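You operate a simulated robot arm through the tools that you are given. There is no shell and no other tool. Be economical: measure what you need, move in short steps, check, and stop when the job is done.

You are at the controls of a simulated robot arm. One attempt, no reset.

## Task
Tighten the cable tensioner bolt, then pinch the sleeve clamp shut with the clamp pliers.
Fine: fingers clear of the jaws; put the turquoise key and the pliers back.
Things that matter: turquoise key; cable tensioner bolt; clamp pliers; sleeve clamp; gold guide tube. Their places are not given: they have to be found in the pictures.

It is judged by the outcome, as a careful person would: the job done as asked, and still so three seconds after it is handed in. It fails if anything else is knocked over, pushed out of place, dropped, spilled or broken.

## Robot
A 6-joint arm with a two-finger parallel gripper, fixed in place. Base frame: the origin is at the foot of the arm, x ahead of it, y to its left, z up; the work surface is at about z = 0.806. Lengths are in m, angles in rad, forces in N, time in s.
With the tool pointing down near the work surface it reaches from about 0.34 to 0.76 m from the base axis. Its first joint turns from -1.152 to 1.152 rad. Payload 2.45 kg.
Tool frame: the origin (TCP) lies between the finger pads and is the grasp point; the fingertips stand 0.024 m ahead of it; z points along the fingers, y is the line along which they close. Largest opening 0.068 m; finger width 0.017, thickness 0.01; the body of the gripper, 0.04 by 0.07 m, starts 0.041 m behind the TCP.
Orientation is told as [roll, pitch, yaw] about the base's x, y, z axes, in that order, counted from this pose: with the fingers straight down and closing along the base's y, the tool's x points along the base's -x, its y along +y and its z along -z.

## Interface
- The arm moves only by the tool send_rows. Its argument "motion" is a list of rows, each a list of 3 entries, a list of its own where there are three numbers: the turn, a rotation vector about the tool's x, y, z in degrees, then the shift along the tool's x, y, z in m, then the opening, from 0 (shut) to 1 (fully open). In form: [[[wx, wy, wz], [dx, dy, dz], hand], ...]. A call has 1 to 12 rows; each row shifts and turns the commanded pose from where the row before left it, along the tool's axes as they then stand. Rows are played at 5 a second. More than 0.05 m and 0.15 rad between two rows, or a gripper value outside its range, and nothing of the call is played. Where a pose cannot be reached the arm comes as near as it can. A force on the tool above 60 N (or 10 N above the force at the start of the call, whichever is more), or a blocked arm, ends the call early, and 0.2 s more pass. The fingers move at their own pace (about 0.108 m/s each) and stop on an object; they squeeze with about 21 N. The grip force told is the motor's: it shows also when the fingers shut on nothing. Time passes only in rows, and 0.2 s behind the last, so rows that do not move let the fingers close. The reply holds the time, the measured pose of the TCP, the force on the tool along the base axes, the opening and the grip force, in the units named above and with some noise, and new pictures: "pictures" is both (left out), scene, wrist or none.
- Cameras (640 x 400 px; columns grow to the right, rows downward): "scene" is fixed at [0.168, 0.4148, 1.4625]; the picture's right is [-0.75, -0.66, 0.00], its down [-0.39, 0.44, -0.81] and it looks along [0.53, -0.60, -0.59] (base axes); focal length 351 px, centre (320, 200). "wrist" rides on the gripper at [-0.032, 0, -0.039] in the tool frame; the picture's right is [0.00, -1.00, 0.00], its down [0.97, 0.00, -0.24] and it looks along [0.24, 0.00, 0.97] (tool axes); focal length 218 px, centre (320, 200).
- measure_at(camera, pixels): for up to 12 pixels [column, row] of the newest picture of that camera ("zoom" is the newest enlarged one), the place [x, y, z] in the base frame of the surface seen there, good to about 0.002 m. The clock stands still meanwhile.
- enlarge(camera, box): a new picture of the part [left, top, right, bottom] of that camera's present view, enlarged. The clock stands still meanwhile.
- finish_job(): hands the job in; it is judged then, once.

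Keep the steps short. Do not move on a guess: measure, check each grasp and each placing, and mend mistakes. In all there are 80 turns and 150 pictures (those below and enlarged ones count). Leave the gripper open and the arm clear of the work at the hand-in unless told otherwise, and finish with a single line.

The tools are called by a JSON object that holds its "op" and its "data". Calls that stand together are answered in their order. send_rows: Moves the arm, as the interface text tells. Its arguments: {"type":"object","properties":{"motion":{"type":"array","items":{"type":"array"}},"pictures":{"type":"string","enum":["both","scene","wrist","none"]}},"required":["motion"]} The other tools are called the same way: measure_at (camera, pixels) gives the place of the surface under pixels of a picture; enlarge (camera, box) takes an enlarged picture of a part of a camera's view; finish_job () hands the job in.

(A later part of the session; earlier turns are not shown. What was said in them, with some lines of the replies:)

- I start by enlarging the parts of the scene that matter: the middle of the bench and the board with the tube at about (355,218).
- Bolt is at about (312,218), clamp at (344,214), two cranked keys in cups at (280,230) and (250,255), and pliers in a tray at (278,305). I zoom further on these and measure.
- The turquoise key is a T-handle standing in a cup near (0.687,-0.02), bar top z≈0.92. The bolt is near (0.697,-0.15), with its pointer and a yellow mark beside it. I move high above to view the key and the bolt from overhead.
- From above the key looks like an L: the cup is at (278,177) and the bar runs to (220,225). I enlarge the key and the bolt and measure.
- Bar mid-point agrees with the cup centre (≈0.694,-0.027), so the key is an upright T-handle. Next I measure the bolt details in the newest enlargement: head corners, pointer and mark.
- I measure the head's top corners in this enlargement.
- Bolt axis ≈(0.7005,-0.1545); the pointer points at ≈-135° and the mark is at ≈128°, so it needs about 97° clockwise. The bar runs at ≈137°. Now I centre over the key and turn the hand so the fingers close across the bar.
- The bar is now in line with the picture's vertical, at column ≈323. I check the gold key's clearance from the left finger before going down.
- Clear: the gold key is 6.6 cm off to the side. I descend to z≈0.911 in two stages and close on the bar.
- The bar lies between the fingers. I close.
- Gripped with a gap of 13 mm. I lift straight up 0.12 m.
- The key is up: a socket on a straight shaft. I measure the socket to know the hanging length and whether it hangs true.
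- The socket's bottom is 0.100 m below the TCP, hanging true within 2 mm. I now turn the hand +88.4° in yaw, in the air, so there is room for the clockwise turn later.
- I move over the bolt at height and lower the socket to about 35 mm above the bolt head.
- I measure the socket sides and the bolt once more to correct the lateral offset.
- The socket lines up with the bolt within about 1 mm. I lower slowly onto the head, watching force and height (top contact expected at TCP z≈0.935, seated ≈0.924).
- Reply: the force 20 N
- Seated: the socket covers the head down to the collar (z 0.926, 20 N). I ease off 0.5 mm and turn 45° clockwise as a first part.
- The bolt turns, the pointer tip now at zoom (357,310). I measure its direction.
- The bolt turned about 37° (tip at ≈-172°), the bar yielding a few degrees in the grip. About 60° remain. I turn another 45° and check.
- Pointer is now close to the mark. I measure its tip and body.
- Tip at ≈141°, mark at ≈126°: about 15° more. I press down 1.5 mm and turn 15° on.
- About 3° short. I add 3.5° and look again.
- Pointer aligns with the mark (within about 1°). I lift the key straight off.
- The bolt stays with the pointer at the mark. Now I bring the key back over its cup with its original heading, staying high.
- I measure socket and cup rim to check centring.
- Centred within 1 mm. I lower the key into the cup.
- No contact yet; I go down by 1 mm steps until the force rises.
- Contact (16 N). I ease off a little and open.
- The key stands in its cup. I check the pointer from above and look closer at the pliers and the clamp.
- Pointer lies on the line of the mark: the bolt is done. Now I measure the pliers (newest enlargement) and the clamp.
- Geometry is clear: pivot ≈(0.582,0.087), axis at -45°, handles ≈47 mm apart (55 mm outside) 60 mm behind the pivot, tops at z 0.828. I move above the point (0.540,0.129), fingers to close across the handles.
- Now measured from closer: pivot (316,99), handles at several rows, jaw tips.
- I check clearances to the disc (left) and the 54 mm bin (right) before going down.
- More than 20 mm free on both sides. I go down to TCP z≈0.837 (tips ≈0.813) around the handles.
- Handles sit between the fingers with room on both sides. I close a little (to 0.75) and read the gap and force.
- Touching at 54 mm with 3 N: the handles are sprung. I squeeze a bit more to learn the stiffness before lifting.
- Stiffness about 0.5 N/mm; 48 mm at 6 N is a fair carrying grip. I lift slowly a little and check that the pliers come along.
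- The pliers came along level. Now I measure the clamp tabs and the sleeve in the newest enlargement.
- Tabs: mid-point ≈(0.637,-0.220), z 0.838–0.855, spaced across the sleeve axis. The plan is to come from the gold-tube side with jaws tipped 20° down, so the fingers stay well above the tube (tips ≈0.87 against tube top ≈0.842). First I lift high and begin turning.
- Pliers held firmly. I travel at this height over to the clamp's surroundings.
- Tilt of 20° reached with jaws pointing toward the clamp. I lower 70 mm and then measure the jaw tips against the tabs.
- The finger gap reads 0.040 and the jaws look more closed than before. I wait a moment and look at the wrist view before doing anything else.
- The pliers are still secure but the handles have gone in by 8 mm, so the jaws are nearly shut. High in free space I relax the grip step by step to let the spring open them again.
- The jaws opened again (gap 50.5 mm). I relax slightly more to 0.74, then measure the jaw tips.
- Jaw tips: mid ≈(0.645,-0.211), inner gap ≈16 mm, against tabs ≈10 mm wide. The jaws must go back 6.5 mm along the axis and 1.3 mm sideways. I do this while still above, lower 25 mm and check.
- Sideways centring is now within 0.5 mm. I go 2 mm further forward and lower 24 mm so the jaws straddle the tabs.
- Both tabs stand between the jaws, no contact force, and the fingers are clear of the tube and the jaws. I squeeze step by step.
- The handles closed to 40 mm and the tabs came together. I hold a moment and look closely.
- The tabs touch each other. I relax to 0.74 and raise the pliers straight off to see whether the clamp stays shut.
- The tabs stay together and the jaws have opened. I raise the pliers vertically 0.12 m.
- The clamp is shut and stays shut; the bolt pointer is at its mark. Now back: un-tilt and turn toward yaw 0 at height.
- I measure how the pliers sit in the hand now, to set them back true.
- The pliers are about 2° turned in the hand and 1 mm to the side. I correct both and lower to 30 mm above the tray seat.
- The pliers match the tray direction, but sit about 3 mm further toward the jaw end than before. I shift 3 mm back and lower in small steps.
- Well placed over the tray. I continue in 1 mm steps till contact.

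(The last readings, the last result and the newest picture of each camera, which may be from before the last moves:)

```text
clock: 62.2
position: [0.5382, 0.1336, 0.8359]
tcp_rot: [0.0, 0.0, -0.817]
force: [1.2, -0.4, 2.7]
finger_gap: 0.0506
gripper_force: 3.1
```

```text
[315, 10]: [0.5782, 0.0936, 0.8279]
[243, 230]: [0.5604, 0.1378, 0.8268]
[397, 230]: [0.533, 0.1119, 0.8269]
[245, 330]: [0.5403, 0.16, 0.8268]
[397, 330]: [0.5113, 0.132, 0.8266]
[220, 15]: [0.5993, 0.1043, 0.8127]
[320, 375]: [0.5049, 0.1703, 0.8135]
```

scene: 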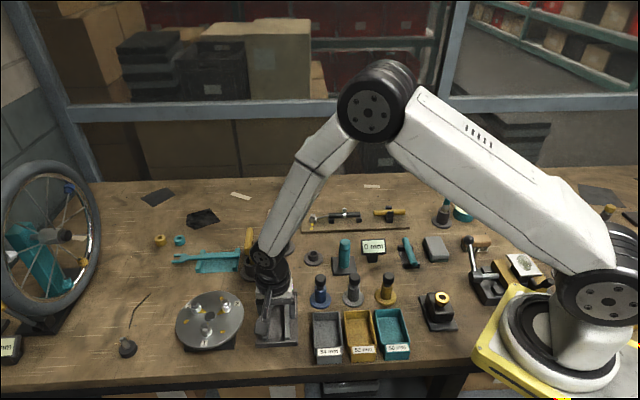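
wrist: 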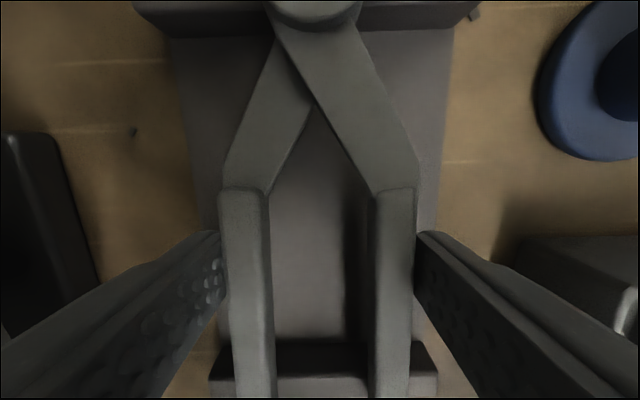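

It rests at its original height (tops 0.827) with a light contact. I open slowly, wait, and rise.

{"op": "send_rows", "data": {"motion": [[[0, 0, 0], [0, 0, 0], 0.8], [[0, 0, 0], [0, 0, 0], 0.9], [[0, 0, 0], [0, 0, 0], 1], [[0, 0, 0], [0, 0, 0], 1], [[0, 0, 0], [0, 0, -0.01], 1], [[0, 0, 0], [0, 0, -0.03], 1], [[0, 0, 0], [0, 0, -0.04], 1], [[0, 0, 0], [0, 0, -0.04], 1], [[0, 0, 0], [0, 0, -0.04], 1], [[0, 0, 0], [0, 0, -0.04], 1], [[0, 0, 0], [0, 0, 0], 1]]}}

{"op": "enlarge", "data": {"camera": "wrist", "box": [240, 60, 400, 280]}}

```text
clock: 64.6
position: [0.5375, 0.1341, 1.037]
tcp_rot: [-0.001, -0.001, -0.816]
force: [0.2, -0.2, 0.4]
finger_gap: 0.0677
gripper_force: 0.1
```

scene: 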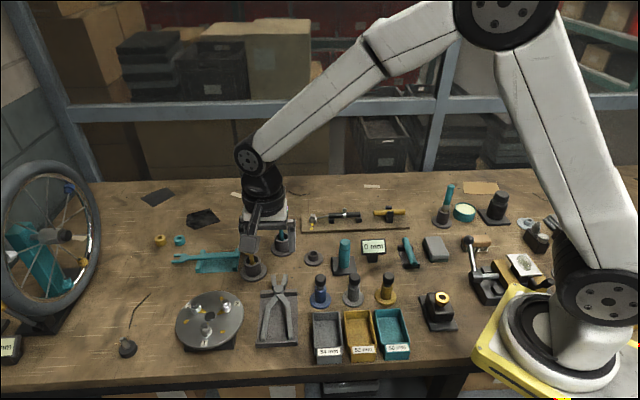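
wrist: 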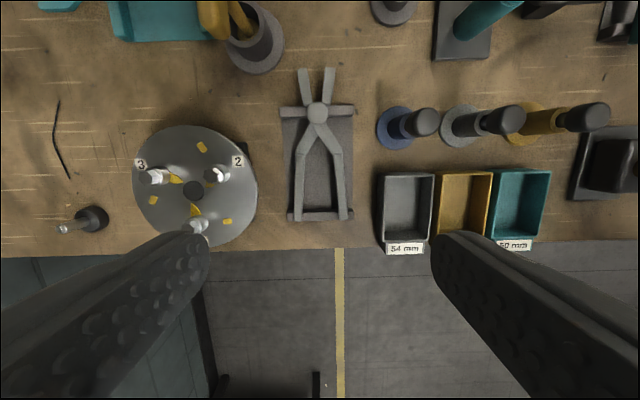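

```text
1.82 times, centred on (320, 170) of wrist
```

zoom: 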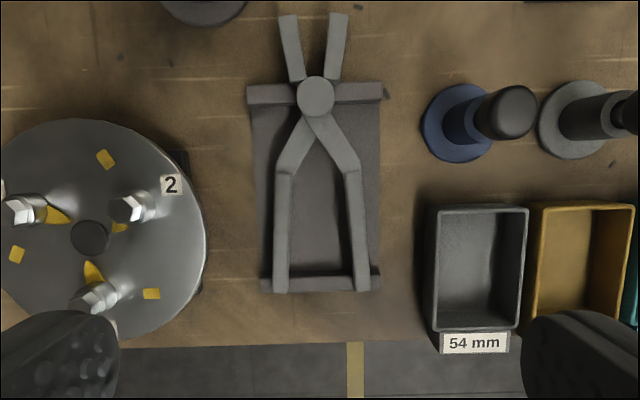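

Pliers lie in the tray as before. One last look at bolt, clamp and key.

{"op": "enlarge", "data": {"camera": "scene", "box": [300, 202, 350, 234]}}

{"op": "enlarge", "data": {"camera": "scene", "box": [230, 190, 420, 310]}}

{"op": "measure_at", "data": {"camera": "scene", "pixels": [[312, 226], [312, 228], [312, 229]]}}

```text
12.50 times, centred on (325, 218) of scene
```

zoom: 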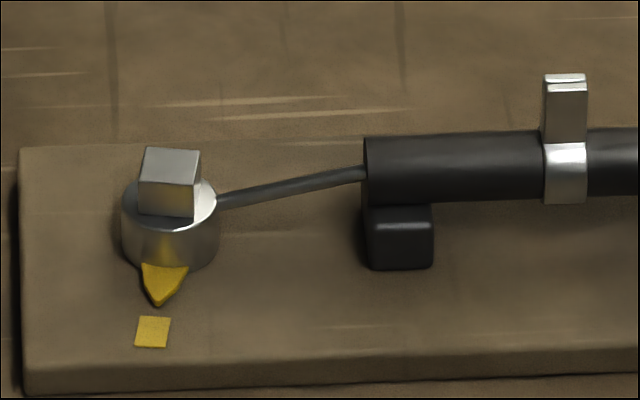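

```text
3.33 times, centred on (325, 250) of scene
```

zoom: 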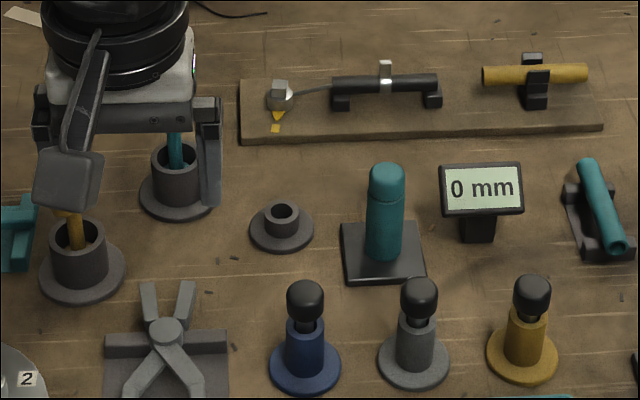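

```text
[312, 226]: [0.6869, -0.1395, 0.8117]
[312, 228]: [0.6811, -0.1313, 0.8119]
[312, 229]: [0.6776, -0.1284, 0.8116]
```

The pointer is on the mark, the clamp is shut, and both tools are back in their places. The gripper is open and clear, so I hand in.

{"op": "finish_job", "data": {}}

```text
The job is handed in.
```

The cable tensioner bolt is tightened to its mark, the sleeve clamp is pinched shut, the turquoise key and the pliers are back in their places, and I have handed the job in.
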